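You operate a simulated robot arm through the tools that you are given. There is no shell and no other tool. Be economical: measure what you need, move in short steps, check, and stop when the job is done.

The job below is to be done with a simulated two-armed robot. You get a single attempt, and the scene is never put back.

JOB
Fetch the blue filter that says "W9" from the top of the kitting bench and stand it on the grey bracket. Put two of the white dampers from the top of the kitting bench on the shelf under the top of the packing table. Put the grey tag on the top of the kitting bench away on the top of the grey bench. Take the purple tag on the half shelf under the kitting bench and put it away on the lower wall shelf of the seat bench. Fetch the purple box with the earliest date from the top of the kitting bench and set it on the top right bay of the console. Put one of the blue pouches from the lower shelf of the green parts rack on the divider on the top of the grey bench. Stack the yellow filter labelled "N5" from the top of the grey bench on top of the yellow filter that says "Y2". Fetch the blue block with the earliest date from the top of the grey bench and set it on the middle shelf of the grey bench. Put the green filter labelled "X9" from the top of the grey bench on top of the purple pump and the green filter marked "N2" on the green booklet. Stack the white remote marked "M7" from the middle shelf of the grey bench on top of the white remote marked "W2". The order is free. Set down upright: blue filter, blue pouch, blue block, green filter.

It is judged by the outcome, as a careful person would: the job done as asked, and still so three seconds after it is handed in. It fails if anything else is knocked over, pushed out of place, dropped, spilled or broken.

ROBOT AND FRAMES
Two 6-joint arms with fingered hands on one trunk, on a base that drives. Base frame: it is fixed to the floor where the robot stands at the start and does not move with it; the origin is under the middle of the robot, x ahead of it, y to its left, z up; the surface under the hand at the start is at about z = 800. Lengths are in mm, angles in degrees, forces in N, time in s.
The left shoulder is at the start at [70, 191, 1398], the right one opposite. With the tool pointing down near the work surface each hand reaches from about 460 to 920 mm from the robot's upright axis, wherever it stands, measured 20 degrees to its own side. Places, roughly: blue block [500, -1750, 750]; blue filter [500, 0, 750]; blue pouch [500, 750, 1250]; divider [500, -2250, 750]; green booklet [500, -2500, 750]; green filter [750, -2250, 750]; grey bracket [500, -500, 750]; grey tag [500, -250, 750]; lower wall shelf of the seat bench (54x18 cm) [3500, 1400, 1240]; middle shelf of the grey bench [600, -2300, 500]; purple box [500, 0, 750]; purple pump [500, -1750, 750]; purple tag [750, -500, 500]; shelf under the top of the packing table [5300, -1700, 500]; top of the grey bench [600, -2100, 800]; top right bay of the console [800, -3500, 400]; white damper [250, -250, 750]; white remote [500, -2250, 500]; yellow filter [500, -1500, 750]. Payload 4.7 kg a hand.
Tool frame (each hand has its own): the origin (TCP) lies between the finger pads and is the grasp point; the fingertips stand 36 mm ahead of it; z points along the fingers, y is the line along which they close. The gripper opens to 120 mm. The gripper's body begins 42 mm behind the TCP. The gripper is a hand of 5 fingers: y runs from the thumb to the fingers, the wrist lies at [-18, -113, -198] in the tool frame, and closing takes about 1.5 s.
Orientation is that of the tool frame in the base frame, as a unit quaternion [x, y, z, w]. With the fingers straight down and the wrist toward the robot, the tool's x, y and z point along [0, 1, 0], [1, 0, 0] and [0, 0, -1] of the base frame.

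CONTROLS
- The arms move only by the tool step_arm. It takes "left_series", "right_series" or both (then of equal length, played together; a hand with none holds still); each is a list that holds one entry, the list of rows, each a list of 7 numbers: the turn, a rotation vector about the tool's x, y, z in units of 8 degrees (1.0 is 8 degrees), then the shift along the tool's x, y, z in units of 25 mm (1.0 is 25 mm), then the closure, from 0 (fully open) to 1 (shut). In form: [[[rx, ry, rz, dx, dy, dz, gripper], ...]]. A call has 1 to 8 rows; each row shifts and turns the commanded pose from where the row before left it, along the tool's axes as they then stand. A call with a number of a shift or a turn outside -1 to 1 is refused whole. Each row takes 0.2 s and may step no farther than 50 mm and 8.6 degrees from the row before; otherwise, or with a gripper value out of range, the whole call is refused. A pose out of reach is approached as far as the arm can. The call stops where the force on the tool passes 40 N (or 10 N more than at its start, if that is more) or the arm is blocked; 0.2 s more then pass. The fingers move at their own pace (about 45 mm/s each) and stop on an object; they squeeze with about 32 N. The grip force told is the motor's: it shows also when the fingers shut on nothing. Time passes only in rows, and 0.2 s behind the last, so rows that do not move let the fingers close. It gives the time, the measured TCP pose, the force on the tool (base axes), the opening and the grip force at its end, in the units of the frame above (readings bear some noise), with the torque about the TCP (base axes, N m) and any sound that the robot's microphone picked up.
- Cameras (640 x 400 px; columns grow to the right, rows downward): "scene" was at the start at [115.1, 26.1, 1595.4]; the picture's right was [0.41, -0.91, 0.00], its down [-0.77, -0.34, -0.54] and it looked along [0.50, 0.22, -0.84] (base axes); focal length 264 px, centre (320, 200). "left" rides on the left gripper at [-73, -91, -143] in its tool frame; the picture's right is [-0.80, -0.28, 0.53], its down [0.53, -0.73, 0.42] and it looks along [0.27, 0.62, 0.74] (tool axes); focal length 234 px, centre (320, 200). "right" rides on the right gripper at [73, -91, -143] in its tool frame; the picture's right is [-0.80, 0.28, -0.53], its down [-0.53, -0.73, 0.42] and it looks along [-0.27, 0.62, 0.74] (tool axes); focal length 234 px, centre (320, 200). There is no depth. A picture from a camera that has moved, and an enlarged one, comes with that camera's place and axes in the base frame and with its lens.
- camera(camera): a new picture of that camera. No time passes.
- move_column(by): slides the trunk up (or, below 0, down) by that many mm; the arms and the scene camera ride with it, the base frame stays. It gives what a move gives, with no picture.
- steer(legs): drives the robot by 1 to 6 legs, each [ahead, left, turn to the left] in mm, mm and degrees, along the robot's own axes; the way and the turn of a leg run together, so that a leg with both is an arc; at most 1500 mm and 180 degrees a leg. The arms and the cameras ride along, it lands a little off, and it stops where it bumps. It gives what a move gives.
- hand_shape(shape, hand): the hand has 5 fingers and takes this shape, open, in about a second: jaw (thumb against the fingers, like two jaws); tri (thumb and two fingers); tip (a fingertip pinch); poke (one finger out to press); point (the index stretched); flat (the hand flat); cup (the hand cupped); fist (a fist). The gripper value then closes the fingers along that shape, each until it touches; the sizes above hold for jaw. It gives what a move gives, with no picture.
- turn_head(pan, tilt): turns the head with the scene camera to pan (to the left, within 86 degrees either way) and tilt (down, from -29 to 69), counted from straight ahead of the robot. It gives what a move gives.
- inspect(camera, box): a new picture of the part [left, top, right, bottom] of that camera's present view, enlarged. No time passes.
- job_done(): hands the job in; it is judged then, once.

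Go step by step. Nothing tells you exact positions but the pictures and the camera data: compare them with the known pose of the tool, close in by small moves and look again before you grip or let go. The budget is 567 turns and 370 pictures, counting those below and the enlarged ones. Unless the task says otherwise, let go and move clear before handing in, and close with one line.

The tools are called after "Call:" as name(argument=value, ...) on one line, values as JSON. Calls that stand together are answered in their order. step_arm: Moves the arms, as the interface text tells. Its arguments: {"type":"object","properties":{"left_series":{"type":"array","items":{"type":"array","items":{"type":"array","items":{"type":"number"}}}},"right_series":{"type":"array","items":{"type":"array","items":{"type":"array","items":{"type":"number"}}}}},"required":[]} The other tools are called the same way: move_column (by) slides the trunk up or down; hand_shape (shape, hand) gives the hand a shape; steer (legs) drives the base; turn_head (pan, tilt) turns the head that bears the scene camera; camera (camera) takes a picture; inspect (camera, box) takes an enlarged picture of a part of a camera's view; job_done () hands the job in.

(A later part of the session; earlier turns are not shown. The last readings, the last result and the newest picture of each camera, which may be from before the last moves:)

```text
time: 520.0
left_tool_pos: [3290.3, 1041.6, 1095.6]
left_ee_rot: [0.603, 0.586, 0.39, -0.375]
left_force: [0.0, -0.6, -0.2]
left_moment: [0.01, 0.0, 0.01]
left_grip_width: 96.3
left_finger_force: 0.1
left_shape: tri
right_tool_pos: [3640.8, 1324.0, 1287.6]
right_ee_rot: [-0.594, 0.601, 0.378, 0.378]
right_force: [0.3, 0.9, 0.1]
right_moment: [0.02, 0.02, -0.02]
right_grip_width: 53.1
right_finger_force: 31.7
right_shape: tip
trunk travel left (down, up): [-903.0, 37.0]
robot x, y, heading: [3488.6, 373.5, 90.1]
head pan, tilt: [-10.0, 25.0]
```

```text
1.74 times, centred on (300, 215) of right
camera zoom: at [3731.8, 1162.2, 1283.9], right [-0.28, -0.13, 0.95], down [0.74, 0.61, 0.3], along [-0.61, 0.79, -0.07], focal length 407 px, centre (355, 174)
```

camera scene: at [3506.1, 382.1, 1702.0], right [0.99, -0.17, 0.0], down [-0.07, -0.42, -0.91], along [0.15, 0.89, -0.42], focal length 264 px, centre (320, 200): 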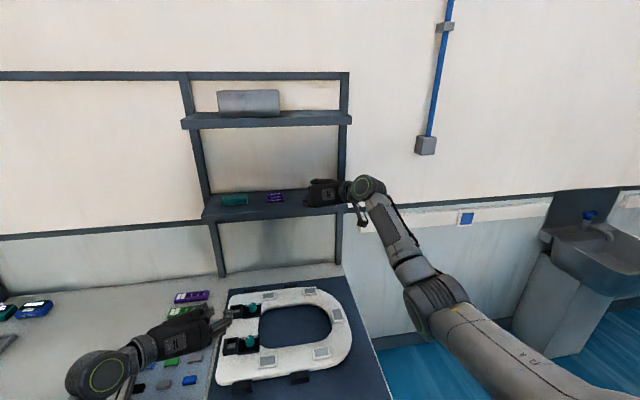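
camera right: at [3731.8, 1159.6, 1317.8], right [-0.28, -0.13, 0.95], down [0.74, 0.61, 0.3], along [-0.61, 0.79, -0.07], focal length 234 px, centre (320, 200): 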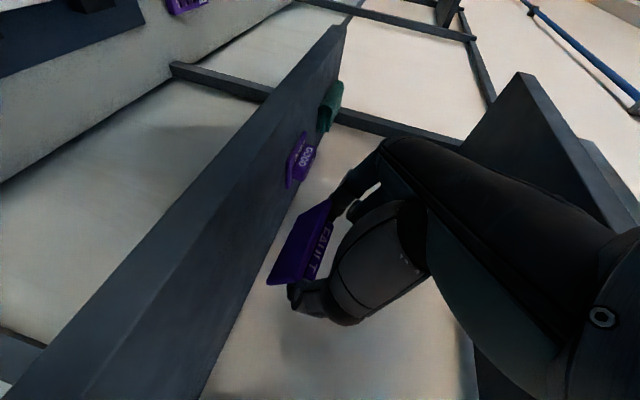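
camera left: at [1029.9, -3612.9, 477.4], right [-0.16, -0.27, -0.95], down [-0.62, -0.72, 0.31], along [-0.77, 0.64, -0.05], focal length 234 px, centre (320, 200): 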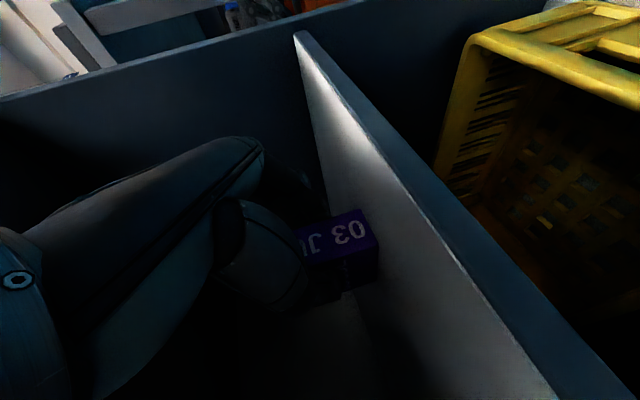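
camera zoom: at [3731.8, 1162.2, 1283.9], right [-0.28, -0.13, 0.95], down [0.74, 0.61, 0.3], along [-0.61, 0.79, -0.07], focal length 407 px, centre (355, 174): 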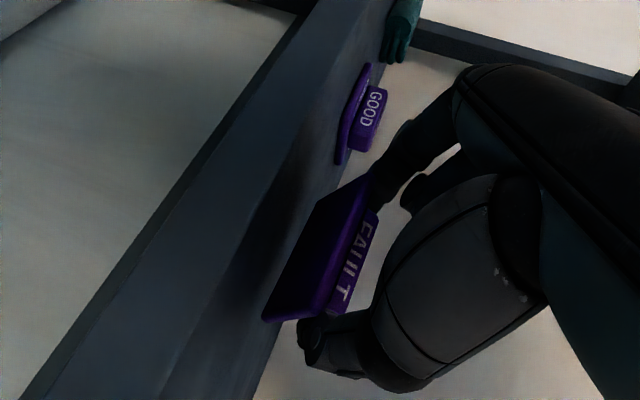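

Call:
move_column(by=-8)

Call:
move_column(by=-6)

Call:
inspect(camera="right", box=[200, 100, 400, 330])

```text
time: 520.6
left_tool_pos: [3288.4, 1042.3, 1088.6]
left_ee_rot: [0.603, 0.587, 0.39, -0.374]
left_force: [0.1, -0.8, 0.7]
left_moment: [0.01, 0.0, 0.04]
left_grip_width: 96.1
left_finger_force: 0.0
left_shape: tri
right_tool_pos: [3641.6, 1323.6, 1280.5]
right_ee_rot: [-0.595, 0.601, 0.377, 0.378]
right_force: [-0.6, -0.1, 0.3]
right_moment: [0.02, -0.02, 0.0]
right_grip_width: 52.7
right_finger_force: 31.7
right_shape: tip
trunk travel left (down, up): [-895.0, 45.0]
robot x, y, heading: [3490.5, 375.1, 90.3]
head pan, tilt: [-10.0, 25.0]
```

```text
time: 521.1
left_tool_pos: [3289.1, 1041.0, 1082.6]
left_ee_rot: [0.603, 0.586, 0.39, -0.375]
left_force: [-0.6, 0.0, 0.4]
left_moment: [-0.01, -0.01, 0.02]
left_grip_width: 95.9
left_finger_force: 0.1
left_shape: tri
right_tool_pos: [3641.0, 1321.6, 1277.1]
right_ee_rot: [-0.594, 0.6, 0.379, 0.38]
right_force: [0.0, -0.7, 5.1]
right_moment: [0.2, 0.05, -0.01]
right_grip_width: 52.6
right_finger_force: 31.3
right_shape: tip
trunk travel left (down, up): [-889.0, 51.0]
robot x, y, heading: [3488.4, 375.9, 90.1]
head pan, tilt: [-10.0, 25.0]
```

```text
1.74 times, centred on (300, 215) of right
camera zoom: at [3731.6, 1160.5, 1272.2], right [-0.28, -0.13, 0.95], down [0.74, 0.6, 0.3], along [-0.61, 0.79, -0.07], focal length 407 px, centre (355, 174)
```

zoom: 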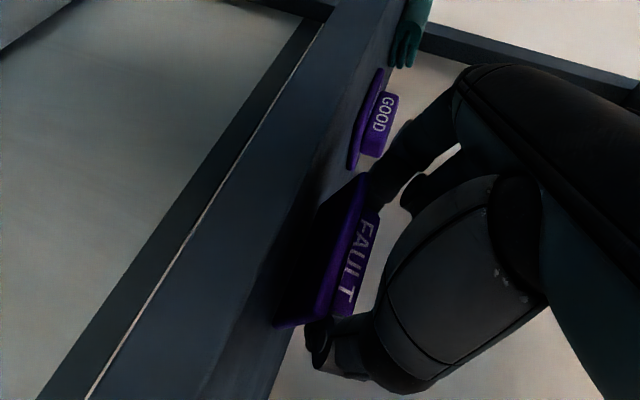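

Call:
move_column(by=-6)

Call:
move_column(by=-5)

Call:
inspect(camera="right", box=[200, 100, 400, 330])

```text
time: 521.7
left_tool_pos: [3288.5, 1041.0, 1077.5]
left_ee_rot: [0.603, 0.587, 0.39, -0.374]
left_force: [-0.7, 0.2, 0.3]
left_moment: [0.0, 0.0, 0.01]
left_grip_width: 96.6
left_finger_force: 0.1
left_shape: tri
right_tool_pos: [3640.9, 1320.3, 1272.0]
right_ee_rot: [-0.594, 0.6, 0.377, 0.38]
right_force: [0.0, -3.7, 10.5]
right_moment: [0.36, 0.19, 0.06]
right_grip_width: 52.2
right_finger_force: 32.0
right_shape: tip
trunk travel left (down, up): [-883.0, 57.0]
robot x, y, heading: [3488.7, 373.9, 90.1]
head pan, tilt: [-10.0, 25.0]
```

```text
time: 522.2
left_tool_pos: [3289.2, 1040.8, 1071.3]
left_ee_rot: [0.603, 0.587, 0.389, -0.375]
left_force: [0.5, 0.8, -1.0]
left_moment: [-0.01, 0.03, -0.02]
left_grip_width: 96.1
left_finger_force: 0.0
left_shape: tri
right_tool_pos: [3641.6, 1321.5, 1265.7]
right_ee_rot: [-0.594, 0.6, 0.378, 0.38]
right_force: [-0.5, 0.1, 9.7]
right_moment: [0.3, 0.21, 0.02]
right_grip_width: 51.0
right_finger_force: 32.3
right_shape: tip
trunk travel left (down, up): [-878.0, 62.0]
robot x, y, heading: [3488.5, 377.8, 90.2]
head pan, tilt: [-10.0, 25.0]
```

```text
1.74 times, centred on (300, 215) of right
camera zoom: at [3731.6, 1159.7, 1260.9], right [-0.28, -0.13, 0.95], down [0.74, 0.6, 0.3], along [-0.61, 0.79, -0.07], focal length 407 px, centre (355, 174)
```

zoom: 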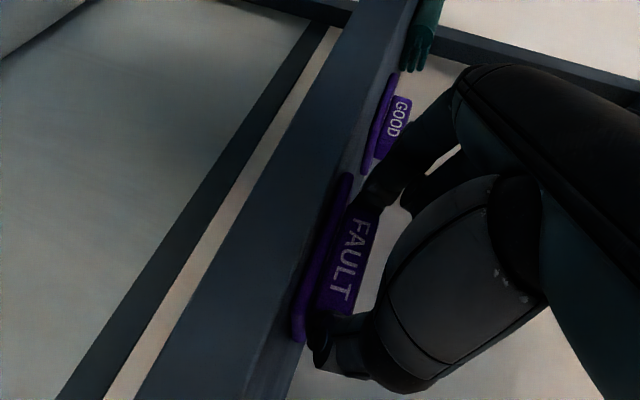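

The tag lies flat on the shelf. I release and back out.

Call:
step_arm(right_series=[[[0, 0, 0, 0, 0, 0, 0.5], [0, 0, 0, 0, 0, 0, 0.4], [0, 0, 0, 0, 0, 0, 0.3], [0, 0, 0, 0, 0, 0, 0.2], [0, 0, 0, 0, 0, 0, 0.2]]])

Call:
step_arm(right_series=[[[0, 0, 0, -0.3, 0, -0.14, 0.2], [0, 0, 0, -0.6, 0, -0.28, 0.2], [0, 0, 0, -0.6, 0, -0.28, 0.2], [0, 0, 0, 0, 0, 0, 0.2]]])

Call:
steer(legs=[[-350, 0, 0]])

Call:
inspect(camera="scene", box=[200, 100, 400, 240])

```text
time: 523.4
left_tool_pos: [3288.5, 1041.7, 1072.1]
left_ee_rot: [0.603, 0.586, 0.39, -0.375]
left_force: [-0.8, 0.2, -0.6]
left_moment: [0.02, 0.04, -0.02]
left_grip_width: 96.1
left_finger_force: 0.0
left_shape: tri
right_tool_pos: [3642.4, 1322.5, 1265.4]
right_ee_rot: [-0.594, 0.601, 0.378, 0.379]
right_force: [0.1, 0.2, 3.3]
right_moment: [0.1, 0.13, -0.01]
right_grip_width: 95.4
right_finger_force: 0.0
right_shape: tip
trunk travel left (down, up): [-878.0, 62.0]
robot x, y, heading: [3493.2, 375.3, 90.2]
head pan, tilt: [-10.0, 25.0]
```

```text
time: 524.4
left_tool_pos: [3288.9, 1042.9, 1070.0]
left_ee_rot: [0.603, 0.587, 0.39, -0.374]
left_force: [0.2, 0.7, -0.5]
left_moment: [0.02, 0.01, -0.02]
left_grip_width: 96.1
left_finger_force: 0.1
left_shape: tri
right_tool_pos: [3641.1, 1323.3, 1305.4]
right_ee_rot: [-0.594, 0.601, 0.377, 0.378]
right_force: [0.2, -0.9, 0.5]
right_moment: [-0.01, -0.02, -0.04]
right_grip_width: 95.8
right_finger_force: 0.1
right_shape: tip
trunk travel left (down, up): [-878.0, 62.0]
robot x, y, heading: [3492.5, 374.6, 89.9]
head pan, tilt: [-10.0, 25.0]
```

```text
time: 526.7
left_tool_pos: [3284.0, 693.7, 1070.3]
left_ee_rot: [0.599, 0.591, 0.388, -0.376]
left_force: [0.0, 0.7, -0.6]
left_moment: [-0.01, 0.02, 0.02]
left_grip_width: 95.8
left_finger_force: 0.0
left_shape: tri
right_tool_pos: [3631.4, 978.1, 1304.5]
right_ee_rot: [0.598, -0.598, -0.379, -0.375]
right_force: [-0.6, -0.1, -1.1]
right_moment: [0.01, 0.0, 0.02]
right_grip_width: 95.9
right_finger_force: 0.1
right_shape: tip
trunk travel left (down, up): [-878.0, 62.0]
robot x, y, heading: [3492.7, 28.0, 90.8]
head pan, tilt: [-10.0, 25.0]
```

```text
2.86 times, centred on (300, 170) of scene
camera zoom: at [3507.3, 167.1, 1644.8], right [0.99, -0.16, 0.0], down [-0.07, -0.42, -0.91], along [0.15, 0.89, -0.42], focal length 754 px, centre (377, 286)
```

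zoom: 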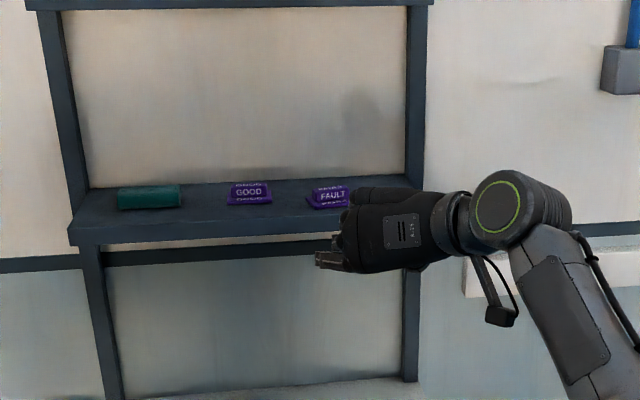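

The purple tag lies beside the other on the shelf. Now for the dampers: I return to the kitting bench's far side with both hands set to tip and pitched steeper (60°).

Call:
steer(legs=[[0, 0, 89.2], [1450, 0, 0], [250, -100, 0]])

Call:
hand_shape(shape="tip", hand="left")

Call:
step_arm(left_series=[[[0, -0.875, 0, 0, 0, -0.5, 0.3], [0, -0.875, 0, 0, 0, -0.5, 0.3], [0, -0.875, 0, 0, 0, -0.5, 0.3], [0, -0.875, 0, 0, 0, -0.5, 0.3], [0, -0.875, 0, 0, 0, -0.5, 0.3]]], right_series=[[[0, 0.875, 0, 0, 0, -1, 0.3], [0, 0.875, 0, 0, 0, -1, 0.3], [0, 0.875, 0, 0, 0, -1, 0.3], [0, 0.875, 0, 0, 0, -1, 0.3], [0, 0.875, 0, 0, 0, -1, 0.3]]])

Call:
turn_head(pan=0, tilt=40)

Call:
camera(camera="scene")

```text
time: 539.4
left_tool_pos: [1130.8, -103.4, 1071.1]
left_ee_rot: [0.007, 0.841, 0.009, -0.541]
left_force: [0.1, -0.7, 0.0]
left_moment: [-0.01, -0.03, 0.01]
left_grip_width: 96.2
left_finger_force: 0.1
left_shape: tri
right_tool_pos: [845.9, 245.0, 1306.9]
right_ee_rot: [0.845, 0.0, -0.535, 0.001]
right_force: [0.1, 0.0, 0.2]
right_moment: [0.0, 0.01, 0.02]
right_grip_width: 95.9
right_finger_force: 0.1
right_shape: tip
trunk travel left (down, up): [-878.0, 62.0]
robot x, y, heading: [1792.9, 103.5, -179.5]
head pan, tilt: [-10.0, 25.0]
```

```text
time: 540.3
left_tool_pos: [1128.2, -103.5, 1070.5]
left_ee_rot: [0.007, 0.842, 0.007, -0.54]
left_force: [0.7, 0.5, 0.3]
left_moment: [-0.01, -0.02, 0.02]
left_grip_width: 119.9
left_finger_force: 0.1
left_shape: tip
right_tool_pos: [845.5, 247.0, 1305.2]
right_ee_rot: [0.845, -0.001, -0.534, 0.001]
right_force: [-0.6, 0.7, -0.8]
right_moment: [0.0, 0.02, -0.02]
right_grip_width: 95.6
right_finger_force: 0.1
right_shape: tip
trunk travel left (down, up): [-878.0, 62.0]
robot x, y, heading: [1793.6, 105.5, -179.3]
head pan, tilt: [-10.0, 25.0]
```

```text
time: 541.5
left_tool_pos: [1177.6, -105.6, 1109.8]
left_ee_rot: [0.01, 0.965, 0.005, -0.261]
left_force: [0.1, -0.5, -0.2]
left_moment: [0.02, 0.01, 0.03]
left_grip_width: 84.2
left_finger_force: 0.1
left_shape: tip
right_tool_pos: [942.6, 246.0, 1385.0]
right_ee_rot: [0.967, 0.0, -0.254, 0.001]
right_force: [-0.1, -0.6, -0.5]
right_moment: [-0.01, 0.01, 0.01]
right_grip_width: 84.3
right_finger_force: 0.1
right_shape: tip
trunk travel left (down, up): [-878.0, 62.0]
robot x, y, heading: [1791.6, 103.4, -179.2]
head pan, tilt: [-10.0, 25.0]
```

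```text
time: 542.2
left_tool_pos: [1176.2, -104.9, 1109.1]
left_ee_rot: [0.011, 0.965, 0.006, -0.262]
left_force: [0.4, 0.7, -1.3]
left_moment: [0.01, -0.01, 0.05]
left_grip_width: 84.1
left_finger_force: 0.0
left_shape: tip
right_tool_pos: [942.3, 246.6, 1384.8]
right_ee_rot: [0.967, -0.001, -0.255, 0.002]
right_force: [0.4, 0.0, -0.5]
right_moment: [-0.01, -0.03, 0.04]
right_grip_width: 84.0
right_finger_force: 0.0
right_shape: tip
trunk travel left (down, up): [-878.0, 62.0]
robot x, y, heading: [1793.1, 103.2, -179.2]
head pan, tilt: [0.0, 40.0]
```

```text
131 pictures are left
camera scene: at [1659.3, 99.7, 1621.8], right [-0.01, 1.0, 0.0], down [0.64, 0.01, -0.77], along [-0.77, -0.01, -0.64], focal length 264 px, centre (320, 200)
```

scene: 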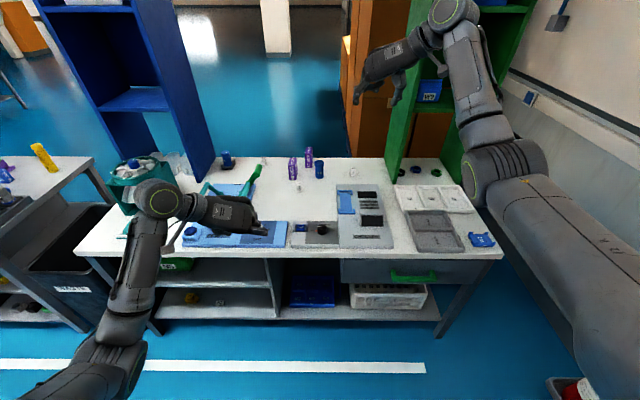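

Call:
step_arm(right_series=[[[0, 0, 0, 0.866, 0, -0.5, 0.3], [0, 0, 0, 0.866, 0, -0.5, 0.3], [0, 0, 0, 0.866, 0, -0.5, 0.3], [0, 0, 0, 0.866, 0, -0.5, 0.3], [0, 0, 0, 0.866, 0, -0.5, 0.3], [0, 0, 0, 0.866, 0, -0.5, 0.3], [0, 0, 0, 0.866, 0, -0.5, 0.3]]])

Call:
steer(legs=[[455, -85, -0.6]])

Call:
turn_head(pan=5, tilt=50)

Call:
camera(camera="scene")

Call:
camera(camera="left")

```text
time: 543.9
left_tool_pos: [1177.2, -104.8, 1111.1]
left_ee_rot: [0.011, 0.965, 0.005, -0.262]
left_force: [0.3, 0.9, 0.5]
left_moment: [0.01, 0.04, -0.01]
left_grip_width: 84.3
left_finger_force: 0.1
left_shape: tip
right_tool_pos: [1115.1, 245.8, 1387.1]
right_ee_rot: [0.967, 0.0, -0.256, 0.002]
right_force: [0.6, -0.4, 0.2]
right_moment: [-0.03, 0.04, 0.01]
right_grip_width: 84.4
right_finger_force: 0.1
right_shape: tip
trunk travel left (down, up): [-878.0, 62.0]
robot x, y, heading: [1797.7, 105.0, -179.2]
head pan, tilt: [0.0, 40.0]
```

```text
time: 546.6
left_tool_pos: [720.0, -21.8, 1110.3]
left_ee_rot: [0.013, 0.965, 0.007, -0.263]
left_force: [-0.6, 0.3, 0.1]
left_moment: [0.02, 0.02, 0.0]
left_grip_width: 84.3
left_finger_force: 0.0
left_shape: tip
right_tool_pos: [659.8, 329.9, 1387.4]
right_ee_rot: [0.967, -0.002, -0.256, 0.001]
right_force: [0.3, -0.5, 0.2]
right_moment: [0.0, 0.01, 0.01]
right_grip_width: 84.3
right_finger_force: 0.2
right_shape: tip
trunk travel left (down, up): [-878.0, 62.0]
robot x, y, heading: [1338.5, 185.4, -179.7]
head pan, tilt: [0.0, 40.0]
```

```text
time: 547.4
left_tool_pos: [718.7, -22.6, 1109.7]
left_ee_rot: [0.013, 0.965, 0.006, -0.262]
left_force: [-0.5, -0.7, -0.2]
left_moment: [0.0, -0.02, -0.02]
left_grip_width: 84.1
left_finger_force: 0.1
left_shape: tip
right_tool_pos: [659.6, 330.2, 1386.1]
right_ee_rot: [0.967, -0.002, -0.256, 0.001]
right_force: [0.1, -0.2, 0.3]
right_moment: [0.02, 0.02, -0.02]
right_grip_width: 84.1
right_finger_force: 0.0
right_shape: tip
trunk travel left (down, up): [-878.0, 62.0]
robot x, y, heading: [1336.9, 184.2, -179.5]
head pan, tilt: [5.0, 50.0]
```

```text
130 pictures are left
camera scene: at [1210.9, 174.5, 1607.5], right [-0.09, 1.0, 0.0], down [0.76, 0.07, -0.64], along [-0.64, -0.06, -0.77], focal length 264 px, centre (320, 200)
```

scene: 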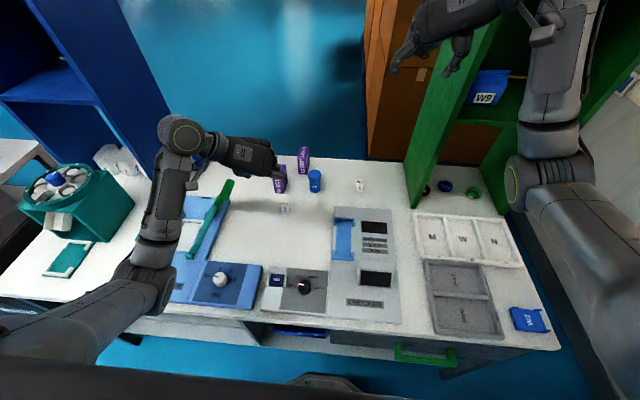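

```text
129 pictures are left
camera left: at [851.5, -116.3, 1196.2], right [0.42, -0.29, -0.86], down [-0.69, -0.71, -0.1], along [-0.59, 0.64, -0.5], focal length 234 px, centre (320, 200)
```

left: 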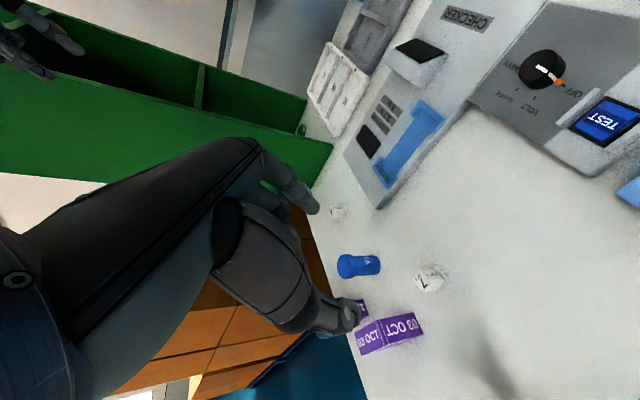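

Call:
step_arm(left_series=[[[0, 0, 0, -0.142, 0.053, 1, 0.35], [0, 0, 0, -0.142, 0.053, 1, 0.35], [0, 0, 0, -0.142, 0.053, 1, 0.35], [0, 0, 0, -0.142, 0.053, 1, 0.35], [0, 0, 0, -0.142, 0.053, 1, 0.35], [0, 0, 0, -0.142, 0.053, 1, 0.35], [0, 0, 0, -0.142, 0.053, 1, 0.35], [0, 0, 0, -0.142, 0.053, 1, 0.35]]])

Call:
camera(camera="left")

Call:
inspect(camera="scene", box=[220, 140, 380, 260])

```text
time: 549.1
left_tool_pos: [641.2, -8.2, 921.3]
left_ee_rot: [0.013, 0.965, 0.007, -0.263]
left_force: [0.2, -0.1, -0.1]
left_moment: [0.0, 0.0, 0.01]
left_grip_width: 78.5
left_finger_force: 0.0
left_shape: tip
right_tool_pos: [657.8, 330.6, 1385.2]
right_ee_rot: [0.967, -0.002, -0.255, 0.002]
right_force: [-1.3, -0.5, -0.6]
right_moment: [0.01, -0.03, 0.01]
right_grip_width: 84.3
right_finger_force: 0.1
right_shape: tip
trunk travel left (down, up): [-878.0, 62.0]
robot x, y, heading: [1340.6, 185.7, -179.7]
head pan, tilt: [5.0, 50.0]
```

```text
128 pictures are left
camera left: at [774.4, -102.1, 1008.6], right [0.42, -0.29, -0.86], down [-0.69, -0.71, -0.1], along [-0.59, 0.64, -0.5], focal length 234 px, centre (320, 200)
```

left: 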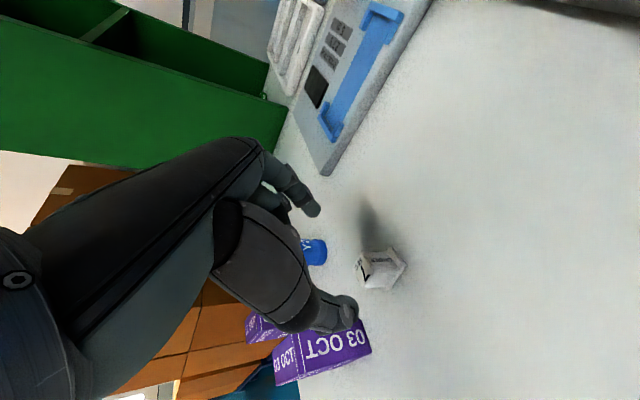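

```text
3.33 times, centred on (300, 200) of scene
camera zoom: at [1210.7, 174.5, 1607.5], right [-0.09, 1.0, 0.0], down [0.76, 0.07, -0.64], along [-0.64, -0.06, -0.77], focal length 880 px, centre (387, 200)
```

zoom: 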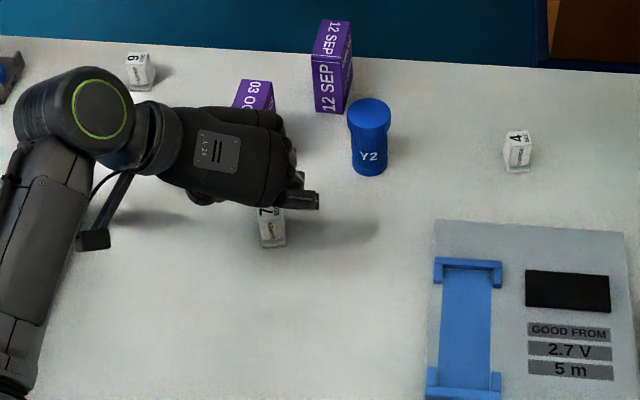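

Call:
step_arm(left_series=[[[0, 0, 0, -0.18, 0, 0.763, 0.4], [0, 0, 0, -0.18, 0, 0.763, 0.4], [0, 0, 0, -0.18, 0, 0.763, 0.4], [0, 0, 0, -0.18, 0, 0.7, 0.4]]])

Call:
inspect(camera="left", box=[240, 170, 440, 340])

```text
time: 550.1
left_tool_pos: [619.3, -5.4, 848.3]
left_ee_rot: [0.013, 0.965, 0.006, -0.263]
left_force: [-0.2, 0.1, -0.7]
left_moment: [-0.04, 0.01, 0.01]
left_grip_width: 72.5
left_finger_force: 0.0
left_shape: tip
right_tool_pos: [658.0, 330.3, 1385.4]
right_ee_rot: [0.967, -0.002, -0.255, 0.001]
right_force: [0.2, 0.1, -0.6]
right_moment: [-0.01, -0.03, 0.0]
right_grip_width: 84.4
right_finger_force: 0.1
right_shape: tip
trunk travel left (down, up): [-878.0, 62.0]
robot x, y, heading: [1338.7, 182.6, -179.8]
head pan, tilt: [5.0, 50.0]
```

```text
2.35 times, centred on (340, 255) of left
camera zoom: at [752.0, -100.4, 935.2], right [0.42, -0.29, -0.86], down [-0.69, -0.71, -0.1], along [-0.59, 0.64, -0.5], focal length 551 px, centre (273, 71)
```

zoom: 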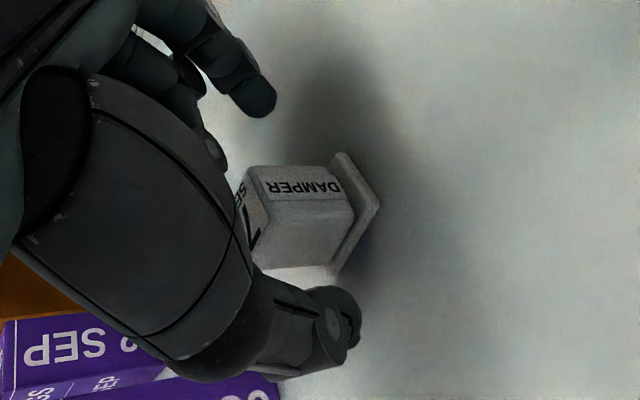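

Call:
step_arm(left_series=[[[0, 0, 0, 0, 0, 0, 1], [0, 0, 0, 0, 0, 0, 1], [0, 0, 0, 0, 0, 0, 1], [0, 0, 0, 0, 0, 0, 1], [0, 0, 0, 0, 0, 0, 1], [0, 0, 0, 0, 0, 0, 1]]])

Call:
step_arm(left_series=[[[0, 0, 0, 0.5, 0, -0.86, 1], [0, 0, 0, 0.5, 0, -0.86, 1], [0, 0, 0, 0.5, 0, -0.86, 1], [0, 0, 0, 0.5, 0, -0.86, 1], [0, 0, 0, 0.5, 0, -0.86, 1], [0, 0, 0, 0.5, 0, -0.86, 1], [0, 0, 0, 0.5, 0, -0.86, 1], [0, 0, 0, 0.5, 0, -0.86, 1]]])

Call:
camera(camera="left")

```text
time: 551.5
left_tool_pos: [619.2, -5.4, 848.5]
left_ee_rot: [0.013, 0.965, 0.006, -0.262]
left_force: [-0.4, -0.2, 0.5]
left_moment: [0.02, -0.05, 0.02]
left_grip_width: 24.2
left_finger_force: 32.0
left_shape: tip
right_tool_pos: [659.4, 330.5, 1385.3]
right_ee_rot: [0.967, -0.002, -0.255, 0.0]
right_force: [0.0, -0.6, -0.3]
right_moment: [-0.01, 0.0, -0.01]
right_grip_width: 84.4
right_finger_force: 0.1
right_shape: tip
trunk travel left (down, up): [-878.0, 62.0]
robot x, y, heading: [1337.9, 188.3, -179.8]
head pan, tilt: [5.0, 50.0]
```

```text
time: 553.4
left_tool_pos: [620.1, -7.3, 1047.3]
left_ee_rot: [0.012, 0.965, 0.006, -0.262]
left_force: [0.4, -0.9, 0.5]
left_moment: [-0.02, -0.01, 0.0]
left_grip_width: 24.1
left_finger_force: 32.2
left_shape: tip
right_tool_pos: [658.8, 329.8, 1385.1]
right_ee_rot: [0.967, -0.002, -0.256, 0.002]
right_force: [1.1, -0.5, 0.1]
right_moment: [0.01, 0.02, 0.0]
right_grip_width: 84.1
right_finger_force: 0.0
right_shape: tip
trunk travel left (down, up): [-878.0, 62.0]
robot x, y, heading: [1334.9, 186.0, -179.7]
head pan, tilt: [5.0, 50.0]
```

```text
125 pictures are left
camera left: at [753.2, -102.4, 1133.8], right [0.42, -0.29, -0.86], down [-0.69, -0.71, -0.1], along [-0.58, 0.64, -0.5], focal length 234 px, centre (320, 200)
```

left: 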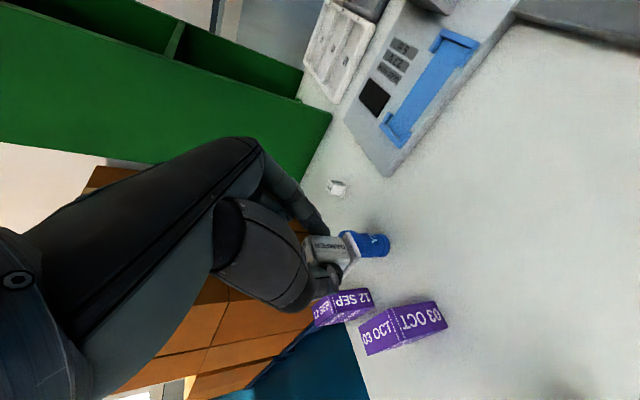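

Damper 7 is held. Now damper 4 at (466,267) with the right hand; I raise the left, lower the trunk and shift.

Call:
step_arm(left_series=[[[0, 0, 0, 0.2, 0, -0.98, 1], [0, 0, 0, 0.2, 0, -0.98, 1], [0, 0, 0, 0.2, 0, -0.98, 1], [0, 0, 0, 0.2, 0, -0.98, 1], [0, 0, 0, 0.2, 0, -0.98, 1], [0, 0, 0, 0.2, 0, -0.98, 1], [0, 0, 0, 0.2, 0, -0.98, 1]]])

Call:
move_column(by=-150)

Call:
steer(legs=[[0, 62, 0]])

Call:
camera(camera="right")

```text
time: 555.0
left_tool_pos: [679.0, -10.7, 1214.5]
left_ee_rot: [0.013, 0.965, 0.006, -0.262]
left_force: [-0.5, -0.3, -1.1]
left_moment: [0.02, 0.0, -0.02]
left_grip_width: 24.1
left_finger_force: 31.7
left_shape: tip
right_tool_pos: [658.6, 329.4, 1385.8]
right_ee_rot: [0.967, -0.002, -0.256, 0.001]
right_force: [0.0, -0.4, -0.3]
right_moment: [0.01, 0.03, 0.02]
right_grip_width: 84.4
right_finger_force: 0.1
right_shape: tip
trunk travel left (down, up): [-878.0, 62.0]
robot x, y, heading: [1340.1, 180.3, -179.9]
head pan, tilt: [5.0, 50.0]
```

```text
time: 556.7
left_tool_pos: [677.5, -10.4, 1064.6]
left_ee_rot: [0.012, 0.965, 0.007, -0.262]
left_force: [-0.8, -1.0, -1.2]
left_moment: [-0.02, 0.01, -0.02]
left_grip_width: 24.1
left_finger_force: 32.6
left_shape: tip
right_tool_pos: [659.7, 330.2, 1235.7]
right_ee_rot: [0.967, -0.003, -0.255, 0.002]
right_force: [0.2, 0.7, 0.4]
right_moment: [0.04, 0.01, -0.01]
right_grip_width: 84.3
right_finger_force: 0.1
right_shape: tip
trunk travel left (down, up): [-728.0, 212.0]
robot x, y, heading: [1338.0, 181.5, -179.9]
head pan, tilt: [5.0, 50.0]
```

```text
time: 557.7
left_tool_pos: [677.6, -71.2, 1063.2]
left_ee_rot: [0.014, 0.965, 0.007, -0.263]
left_force: [-0.5, 0.1, -0.1]
left_moment: [-0.02, -0.02, 0.03]
left_grip_width: 23.9
left_finger_force: 32.1
left_shape: tip
right_tool_pos: [659.1, 269.0, 1235.3]
right_ee_rot: [0.967, -0.003, -0.255, 0.001]
right_force: [0.1, 0.7, 0.1]
right_moment: [0.0, 0.0, 0.01]
right_grip_width: 84.3
right_finger_force: 0.1
right_shape: tip
trunk travel left (down, up): [-728.0, 212.0]
robot x, y, heading: [1336.6, 125.9, -179.9]
head pan, tilt: [5.0, 50.0]
```

```text
124 pictures are left
camera right: at [794.2, 360.4, 1323.5], right [-0.44, -0.27, 0.85], down [-0.67, 0.74, -0.11], along [-0.6, -0.62, -0.51], focal length 234 px, centre (320, 200)
```

right: 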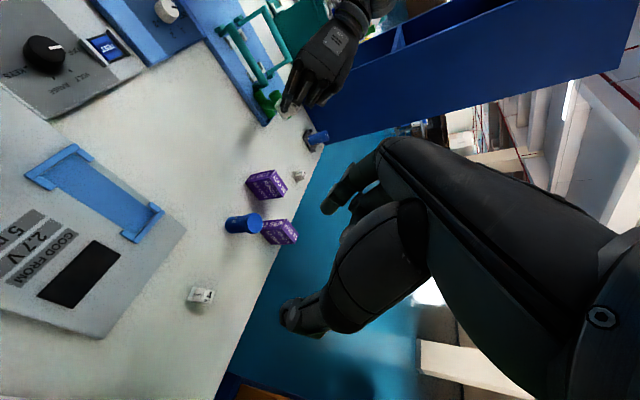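

Call:
step_arm(right_series=[[[0, 0, 0, 0.04, 0, 1, 0.35], [0, 0, 0, 0.04, 0, 1, 0.35], [0, 0, 0, 0.04, 0, 1, 0.35], [0, 0, 0, 0.04, 0, 1, 0.35], [0, 0, 0, 0.04, 0, 1, 0.35], [0, 0, 0, 0.04, 0, 1, 0.35], [0, 0, 0, 0.04, 0, 1, 0.35], [0, 0, 0, 0.04, 0, 1, 0.35]]])

Call:
step_arm(right_series=[[[0, 0, 0, 0.04, 0, 1, 0.35], [0, 0, 0, 0.04, 0, 1, 0.35], [0, 0, 0, 0.04, 0, 1, 0.35], [0, 0, 0, 0.04, 0, 1, 0.35], [0, 0, 0, 0.04, 0, 1, 0.35]]])

Call:
camera(camera="right")

Call:
camera(camera="scene")

```text
time: 559.5
left_tool_pos: [677.3, -70.5, 1063.4]
left_ee_rot: [0.014, 0.965, 0.007, -0.262]
left_force: [-0.6, 0.0, -0.9]
left_moment: [-0.02, -0.01, 0.01]
left_grip_width: 24.1
left_finger_force: 32.1
left_shape: tip
right_tool_pos: [567.5, 269.5, 1058.0]
right_ee_rot: [0.967, -0.003, -0.256, 0.0]
right_force: [-0.7, 0.5, -0.6]
right_moment: [0.0, 0.01, 0.01]
right_grip_width: 78.4
right_finger_force: 0.1
right_shape: tip
trunk travel left (down, up): [-728.0, 212.0]
robot x, y, heading: [1340.8, 120.7, -179.8]
head pan, tilt: [5.0, 50.0]
```

```text
time: 560.7
left_tool_pos: [676.4, -72.6, 1063.2]
left_ee_rot: [0.014, 0.965, 0.007, -0.262]
left_force: [-0.2, 0.0, 0.4]
left_moment: [0.02, -0.02, 0.01]
left_grip_width: 24.1
left_finger_force: 32.1
left_shape: tip
right_tool_pos: [509.5, 270.4, 946.8]
right_ee_rot: [0.967, -0.003, -0.255, 0.0]
right_force: [-0.7, -0.3, 0.0]
right_moment: [0.0, -0.01, -0.01]
right_grip_width: 78.4
right_finger_force: 0.0
right_shape: tip
trunk travel left (down, up): [-728.0, 212.0]
robot x, y, heading: [1338.8, 118.2, -179.7]
head pan, tilt: [5.0, 50.0]
```

```text
123 pictures are left
camera right: at [644.4, 360.6, 1035.2], right [-0.44, -0.27, 0.85], down [-0.67, 0.74, -0.11], along [-0.6, -0.62, -0.51], focal length 234 px, centre (320, 200)
```

right: 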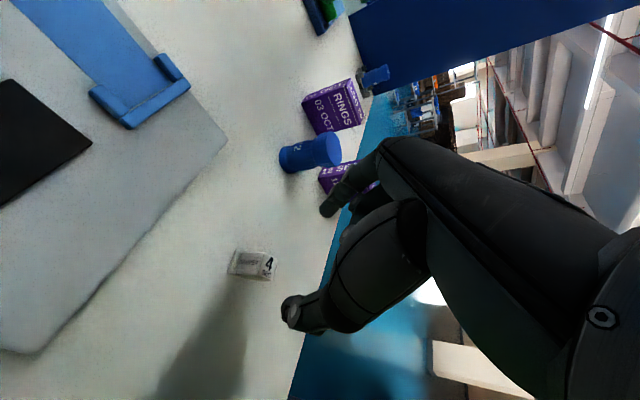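

```text
122 pictures are left
camera scene: at [1211.2, 111.7, 1457.5], right [-0.09, 1.0, 0.0], down [0.76, 0.07, -0.64], along [-0.64, -0.06, -0.77], focal length 264 px, centre (320, 200)
```

scene: 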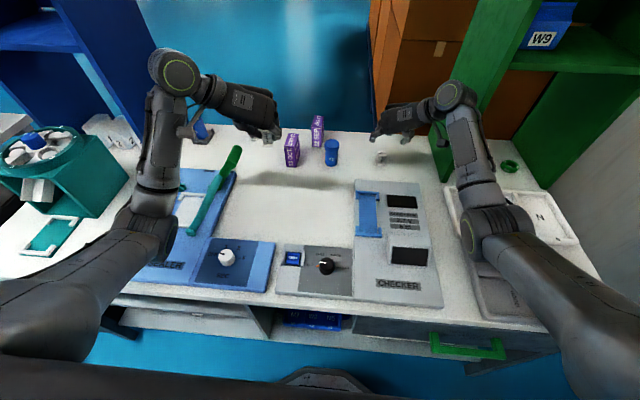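

Call:
step_arm(right_series=[[[0, 0, 0, 0.245, 0.03, 1, 0.4], [0, 0, 0, 0.245, 0.03, 1, 0.4], [0, 0, 0, 0.245, 0.03, 1, 0.4], [0, 0, 0, 0.245, 0.03, 0.95, 0.4]]])

Call:
inspect(camera="right", box=[200, 170, 400, 340])

```text
time: 561.7
left_tool_pos: [676.3, -72.2, 1064.4]
left_ee_rot: [0.014, 0.965, 0.007, -0.262]
left_force: [1.3, -0.5, -0.6]
left_moment: [0.02, -0.04, 0.02]
left_grip_width: 24.3
left_finger_force: 31.9
left_shape: tip
right_tool_pos: [482.0, 265.7, 847.2]
right_ee_rot: [0.967, -0.003, -0.256, 0.001]
right_force: [0.4, -0.2, 0.1]
right_moment: [-0.01, -0.03, 0.01]
right_grip_width: 72.3
right_finger_force: 0.0
right_shape: tip
trunk travel left (down, up): [-728.0, 212.0]
robot x, y, heading: [1339.1, 117.7, -179.9]
head pan, tilt: [5.0, 50.0]
```

```text
2.35 times, centred on (300, 255) of right
camera zoom: at [617.7, 355.7, 936.4], right [-0.44, -0.27, 0.85], down [-0.67, 0.74, -0.11], along [-0.6, -0.62, -0.51], focal length 551 px, centre (367, 71)
```

zoom: 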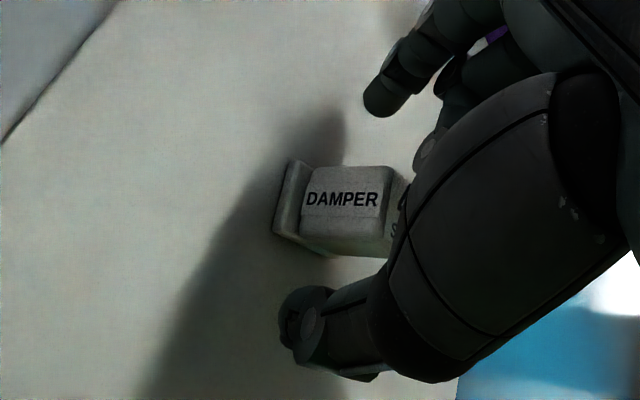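

Call:
step_arm(right_series=[[[0, 0, 0, 0, 0, 0, 1], [0, 0, 0, 0, 0, 0, 1], [0, 0, 0, 0, 0, 0, 1], [0, 0, 0, 0, 0, 0, 1], [0, 0, 0, 0, 0, 0, 1], [0, 0, 0, 0, 0, 0, 1]]])

Call:
step_arm(right_series=[[[0, 0, 0, -0.45, 0, -0.87, 1], [0, 0, 0, -0.45, 0, -0.87, 1], [0, 0, 0, -0.45, 0, -0.87, 1], [0, 0, 0, -0.3, 0, -0.9, 1], [0, 0, 0, -0.3, 0, -0.9, 1], [0, 0, 0, -0.3, 0, -0.9, 1], [0, 0, 0, -0.3, 0, -0.9, 1]]])

Call:
camera(camera="right")

```text
time: 563.1
left_tool_pos: [676.6, -72.9, 1065.0]
left_ee_rot: [0.013, 0.965, 0.008, -0.262]
left_force: [-0.7, -0.6, -0.7]
left_moment: [0.01, -0.01, -0.02]
left_grip_width: 24.1
left_finger_force: 32.5
left_shape: tip
right_tool_pos: [483.1, 264.6, 848.1]
right_ee_rot: [0.967, -0.003, -0.255, 0.001]
right_force: [-0.4, 0.1, -0.2]
right_moment: [-0.02, -0.02, 0.0]
right_grip_width: 23.5
right_finger_force: 32.3
right_shape: tip
trunk travel left (down, up): [-728.0, 212.0]
robot x, y, heading: [1336.2, 118.8, -179.7]
head pan, tilt: [5.0, 50.0]
```

```text
time: 564.7
left_tool_pos: [678.0, -72.0, 1064.5]
left_ee_rot: [0.012, 0.965, 0.007, -0.262]
left_force: [0.2, -0.5, -0.2]
left_moment: [-0.01, 0.02, 0.02]
left_grip_width: 24.1
left_finger_force: 31.6
left_shape: tip
right_tool_pos: [503.0, 264.7, 1014.9]
right_ee_rot: [0.967, -0.003, -0.254, 0.001]
right_force: [-0.7, 0.3, -0.8]
right_moment: [-0.01, 0.02, 0.0]
right_grip_width: 23.7
right_finger_force: 31.8
right_shape: tip
trunk travel left (down, up): [-728.0, 212.0]
robot x, y, heading: [1335.3, 121.7, -179.9]
head pan, tilt: [5.0, 50.0]
```

```text
120 pictures are left
camera right: at [637.8, 355.3, 1104.0], right [-0.44, -0.27, 0.85], down [-0.67, 0.74, -0.11], along [-0.6, -0.62, -0.51], focal length 234 px, centre (320, 200)
```

right: 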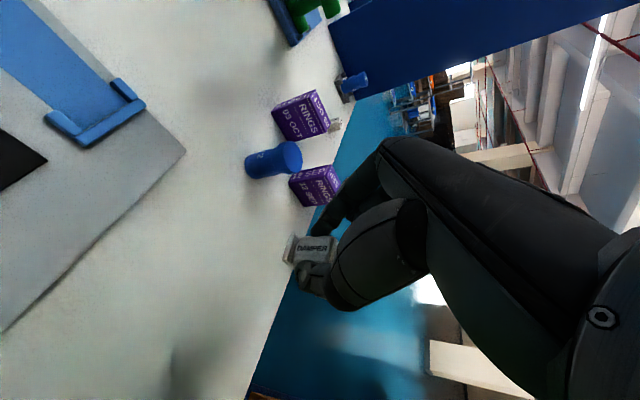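

Both dampers are held. I back off, turn to face +x and drive along the lane toward the packing table.

Call:
steer(legs=[[-450, 0, 0], [0, 0, 180], [1400, 0, 0]])

Call:
turn_head(pan=-35, tilt=15)

Call:
camera(camera="scene")

```text
time: 581.7
left_tool_pos: [3862.5, 288.9, 1064.8]
left_ee_rot: [0.965, -0.021, 0.262, 0.009]
left_force: [-0.7, -0.1, -0.4]
left_moment: [0.03, -0.01, 0.01]
left_grip_width: 24.1
left_finger_force: 32.2
left_shape: tip
right_tool_pos: [4032.6, -48.8, 1015.2]
right_ee_rot: [0.01, 0.967, -0.002, 0.255]
right_force: [0.6, 0.4, -0.8]
right_moment: [-0.03, 0.04, -0.01]
right_grip_width: 23.6
right_finger_force: 31.7
right_shape: tip
trunk travel left (down, up): [-728.0, 212.0]
robot x, y, heading: [3194.7, 106.1, -0.8]
head pan, tilt: [5.0, 50.0]
```

```text
time: 582.8
left_tool_pos: [3862.7, 289.6, 1062.9]
left_ee_rot: [0.965, -0.022, 0.263, 0.01]
left_force: [0.6, 0.4, -1.1]
left_moment: [-0.01, 0.02, 0.02]
left_grip_width: 23.9
left_finger_force: 32.0
left_shape: tip
right_tool_pos: [4031.6, -50.0, 1014.2]
right_ee_rot: [0.01, 0.967, -0.001, 0.256]
right_force: [0.2, -0.6, -0.6]
right_moment: [0.0, 0.02, -0.03]
right_grip_width: 23.3
right_finger_force: 32.5
right_shape: tip
trunk travel left (down, up): [-728.0, 212.0]
robot x, y, heading: [3197.9, 108.3, -0.6]
head pan, tilt: [-35.0, 15.0]
```

```text
119 pictures are left
camera scene: at [3325.9, 49.8, 1511.2], right [-0.58, -0.81, 0.0], down [-0.21, 0.15, -0.97], along [0.78, -0.56, -0.26], focal length 264 px, centre (320, 200)
```

scene: 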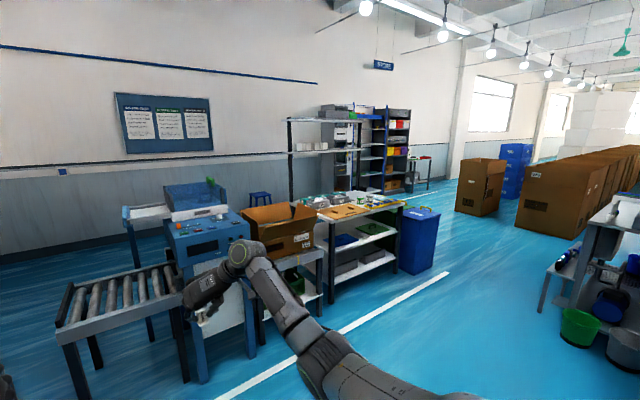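

Call:
inspect(camera="scene", box=[230, 110, 450, 310])

```text
2.00 times, centred on (340, 210) of scene
camera zoom: at [3325.9, 49.8, 1511.2], right [-0.58, -0.81, 0.0], down [-0.21, 0.15, -0.97], along [0.78, -0.56, -0.26], focal length 528 px, centre (280, 180)
```

zoom: 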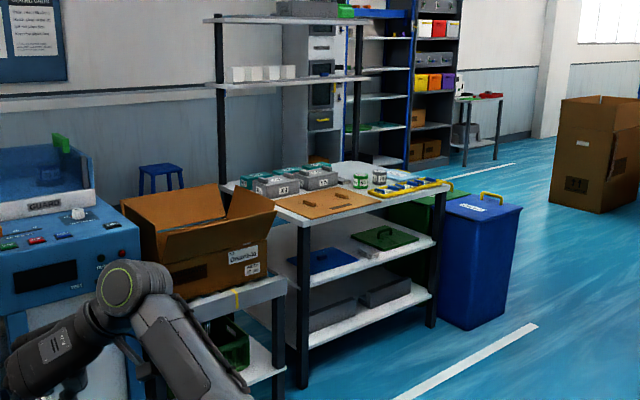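

Call:
turn_head(pan=-80, tilt=25)

Call:
camera(camera="scene")

```text
time: 583.9
left_tool_pos: [3862.8, 290.5, 1063.8]
left_ee_rot: [0.965, -0.021, 0.262, 0.009]
left_force: [-0.2, 0.3, -0.8]
left_moment: [-0.02, -0.01, 0.0]
left_grip_width: 23.8
left_finger_force: 31.3
left_shape: tip
right_tool_pos: [4032.8, -49.2, 1014.0]
right_ee_rot: [0.01, 0.967, -0.001, 0.255]
right_force: [-0.9, -0.3, -0.9]
right_moment: [0.01, 0.04, -0.04]
right_grip_width: 23.5
right_finger_force: 32.3
right_shape: tip
trunk travel left (down, up): [-728.0, 212.0]
robot x, y, heading: [3200.8, 103.0, -0.8]
head pan, tilt: [-80.0, 25.0]
```

```text
117 pictures are left
camera scene: at [3264.9, 13.3, 1495.1], right [-0.99, -0.16, 0.0], down [-0.07, 0.42, -0.91], along [0.15, -0.89, -0.42], focal length 264 px, centre (320, 200)
```

scene: 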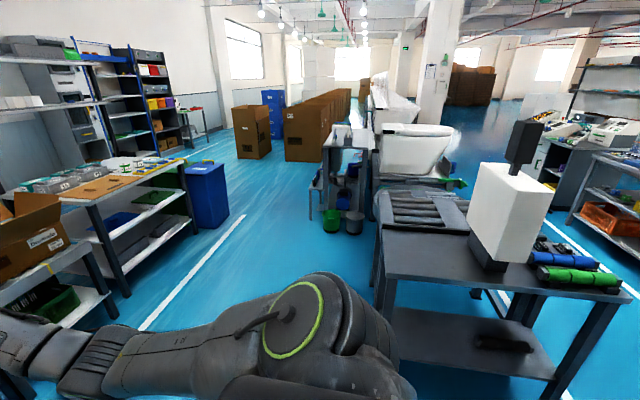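

Call:
steer(legs=[[390, 0, 0.8], [0, -1400, 0], [0, -400, 0]])

Call:
turn_head(pan=0, tilt=25)

Call:
camera(camera="scene")

```text
time: 594.9
left_tool_pos: [4254.2, -1476.4, 1064.0]
left_ee_rot: [0.965, -0.009, 0.262, 0.006]
left_force: [0.6, -0.9, -0.8]
left_moment: [0.0, 0.03, 0.03]
left_grip_width: 23.7
left_finger_force: 32.2
left_shape: tip
right_tool_pos: [4433.3, -1812.3, 1014.2]
right_ee_rot: [-0.001, 0.967, 0.002, 0.255]
right_force: [-0.6, -0.2, 0.2]
right_moment: [0.02, -0.01, -0.02]
right_grip_width: 23.4
right_finger_force: 32.4
right_shape: tip
trunk travel left (down, up): [-728.0, 212.0]
robot x, y, heading: [3593.0, -1672.9, 0.7]
head pan, tilt: [-80.0, 25.0]
```

```text
time: 596.4
left_tool_pos: [4254.5, -1476.2, 1063.8]
left_ee_rot: [0.965, -0.009, 0.262, 0.006]
left_force: [-0.4, 0.2, 0.3]
left_moment: [-0.01, -0.02, -0.01]
left_grip_width: 24.1
left_finger_force: 32.0
left_shape: tip
right_tool_pos: [4432.5, -1811.0, 1015.1]
right_ee_rot: [-0.002, 0.967, 0.002, 0.255]
right_force: [0.7, 0.4, -0.8]
right_moment: [-0.01, 0.0, -0.02]
right_grip_width: 23.6
right_finger_force: 32.1
right_shape: tip
trunk travel left (down, up): [-728.0, 212.0]
robot x, y, heading: [3594.3, -1675.9, 0.6]
head pan, tilt: [0.0, 25.0]
```

```text
116 pictures are left
camera scene: at [3739.2, -1676.4, 1495.0], right [0.01, -1.0, 0.0], down [-0.42, -0.01, -0.91], along [0.91, 0.01, -0.42], focal length 264 px, centre (320, 200)
```

scene: 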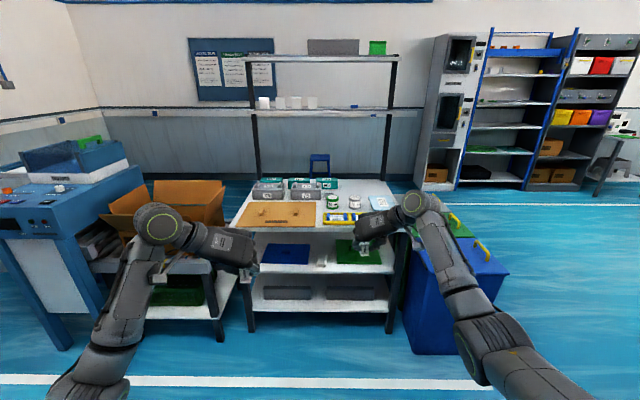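

Call:
move_column(by=-400)

Call:
turn_head(pan=0, tilt=15)

Call:
camera(camera="scene")

Call:
inspect(camera="scene", box=[220, 150, 430, 290])

```text
time: 600.3
left_tool_pos: [4254.7, -1475.9, 663.8]
left_ee_rot: [0.965, -0.009, 0.262, 0.005]
left_force: [-0.1, -0.1, -0.5]
left_moment: [0.0, 0.01, 0.06]
left_grip_width: 23.9
left_finger_force: 32.5
left_shape: tip
right_tool_pos: [4432.7, -1811.3, 614.5]
right_ee_rot: [-0.001, 0.967, 0.002, 0.255]
right_force: [0.8, -0.5, -0.9]
right_moment: [0.0, 0.03, -0.02]
right_grip_width: 23.5
right_finger_force: 31.6
right_shape: tip
trunk travel left (down, up): [-328.0, 612.0]
robot x, y, heading: [3593.3, -1676.3, 0.5]
head pan, tilt: [0.0, 25.0]
```

```text
time: 601.0
left_tool_pos: [4255.8, -1475.4, 664.5]
left_ee_rot: [0.965, -0.009, 0.262, 0.005]
left_force: [-0.3, 1.0, -0.9]
left_moment: [-0.04, 0.02, 0.02]
left_grip_width: 24.2
left_finger_force: 32.6
left_shape: tip
right_tool_pos: [4432.2, -1811.1, 614.8]
right_ee_rot: [-0.001, 0.967, 0.002, 0.255]
right_force: [-0.3, -0.2, -0.8]
right_moment: [0.01, 0.01, 0.0]
right_grip_width: 23.5
right_finger_force: 32.2
right_shape: tip
trunk travel left (down, up): [-328.0, 612.0]
robot x, y, heading: [3595.8, -1676.9, 0.8]
head pan, tilt: [0.0, 15.0]
```

```text
115 pictures are left
camera scene: at [3740.3, -1676.3, 1111.2], right [0.01, -1.0, 0.0], down [-0.26, 0.0, -0.97], along [0.97, 0.01, -0.26], focal length 264 px, centre (320, 200)
```

scene: 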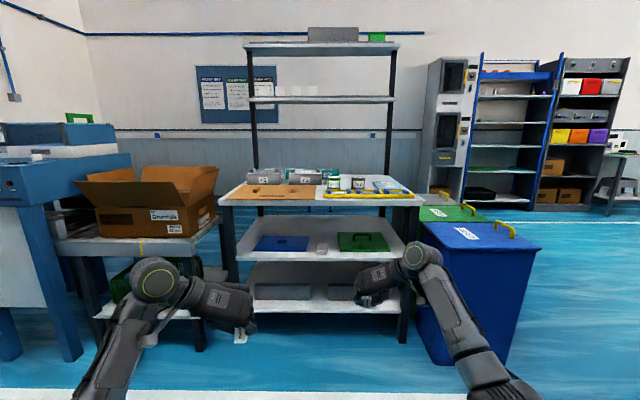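

```text
2.86 times, centred on (325, 220) of scene
camera zoom: at [3740.3, -1676.3, 1111.2], right [0.01, -1.0, 0.0], down [-0.26, 0.0, -0.97], along [0.97, 0.01, -0.26], focal length 754 px, centre (306, 143)
```

zoom: 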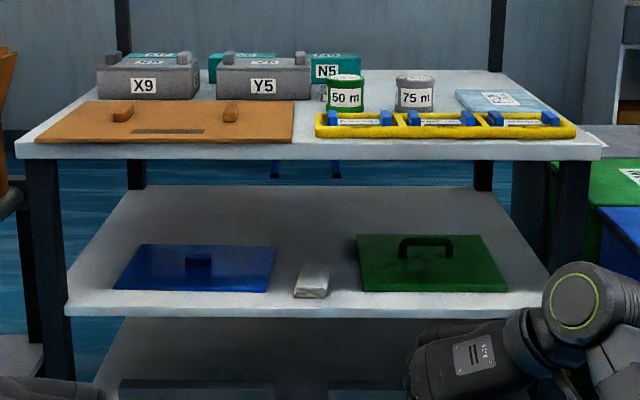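

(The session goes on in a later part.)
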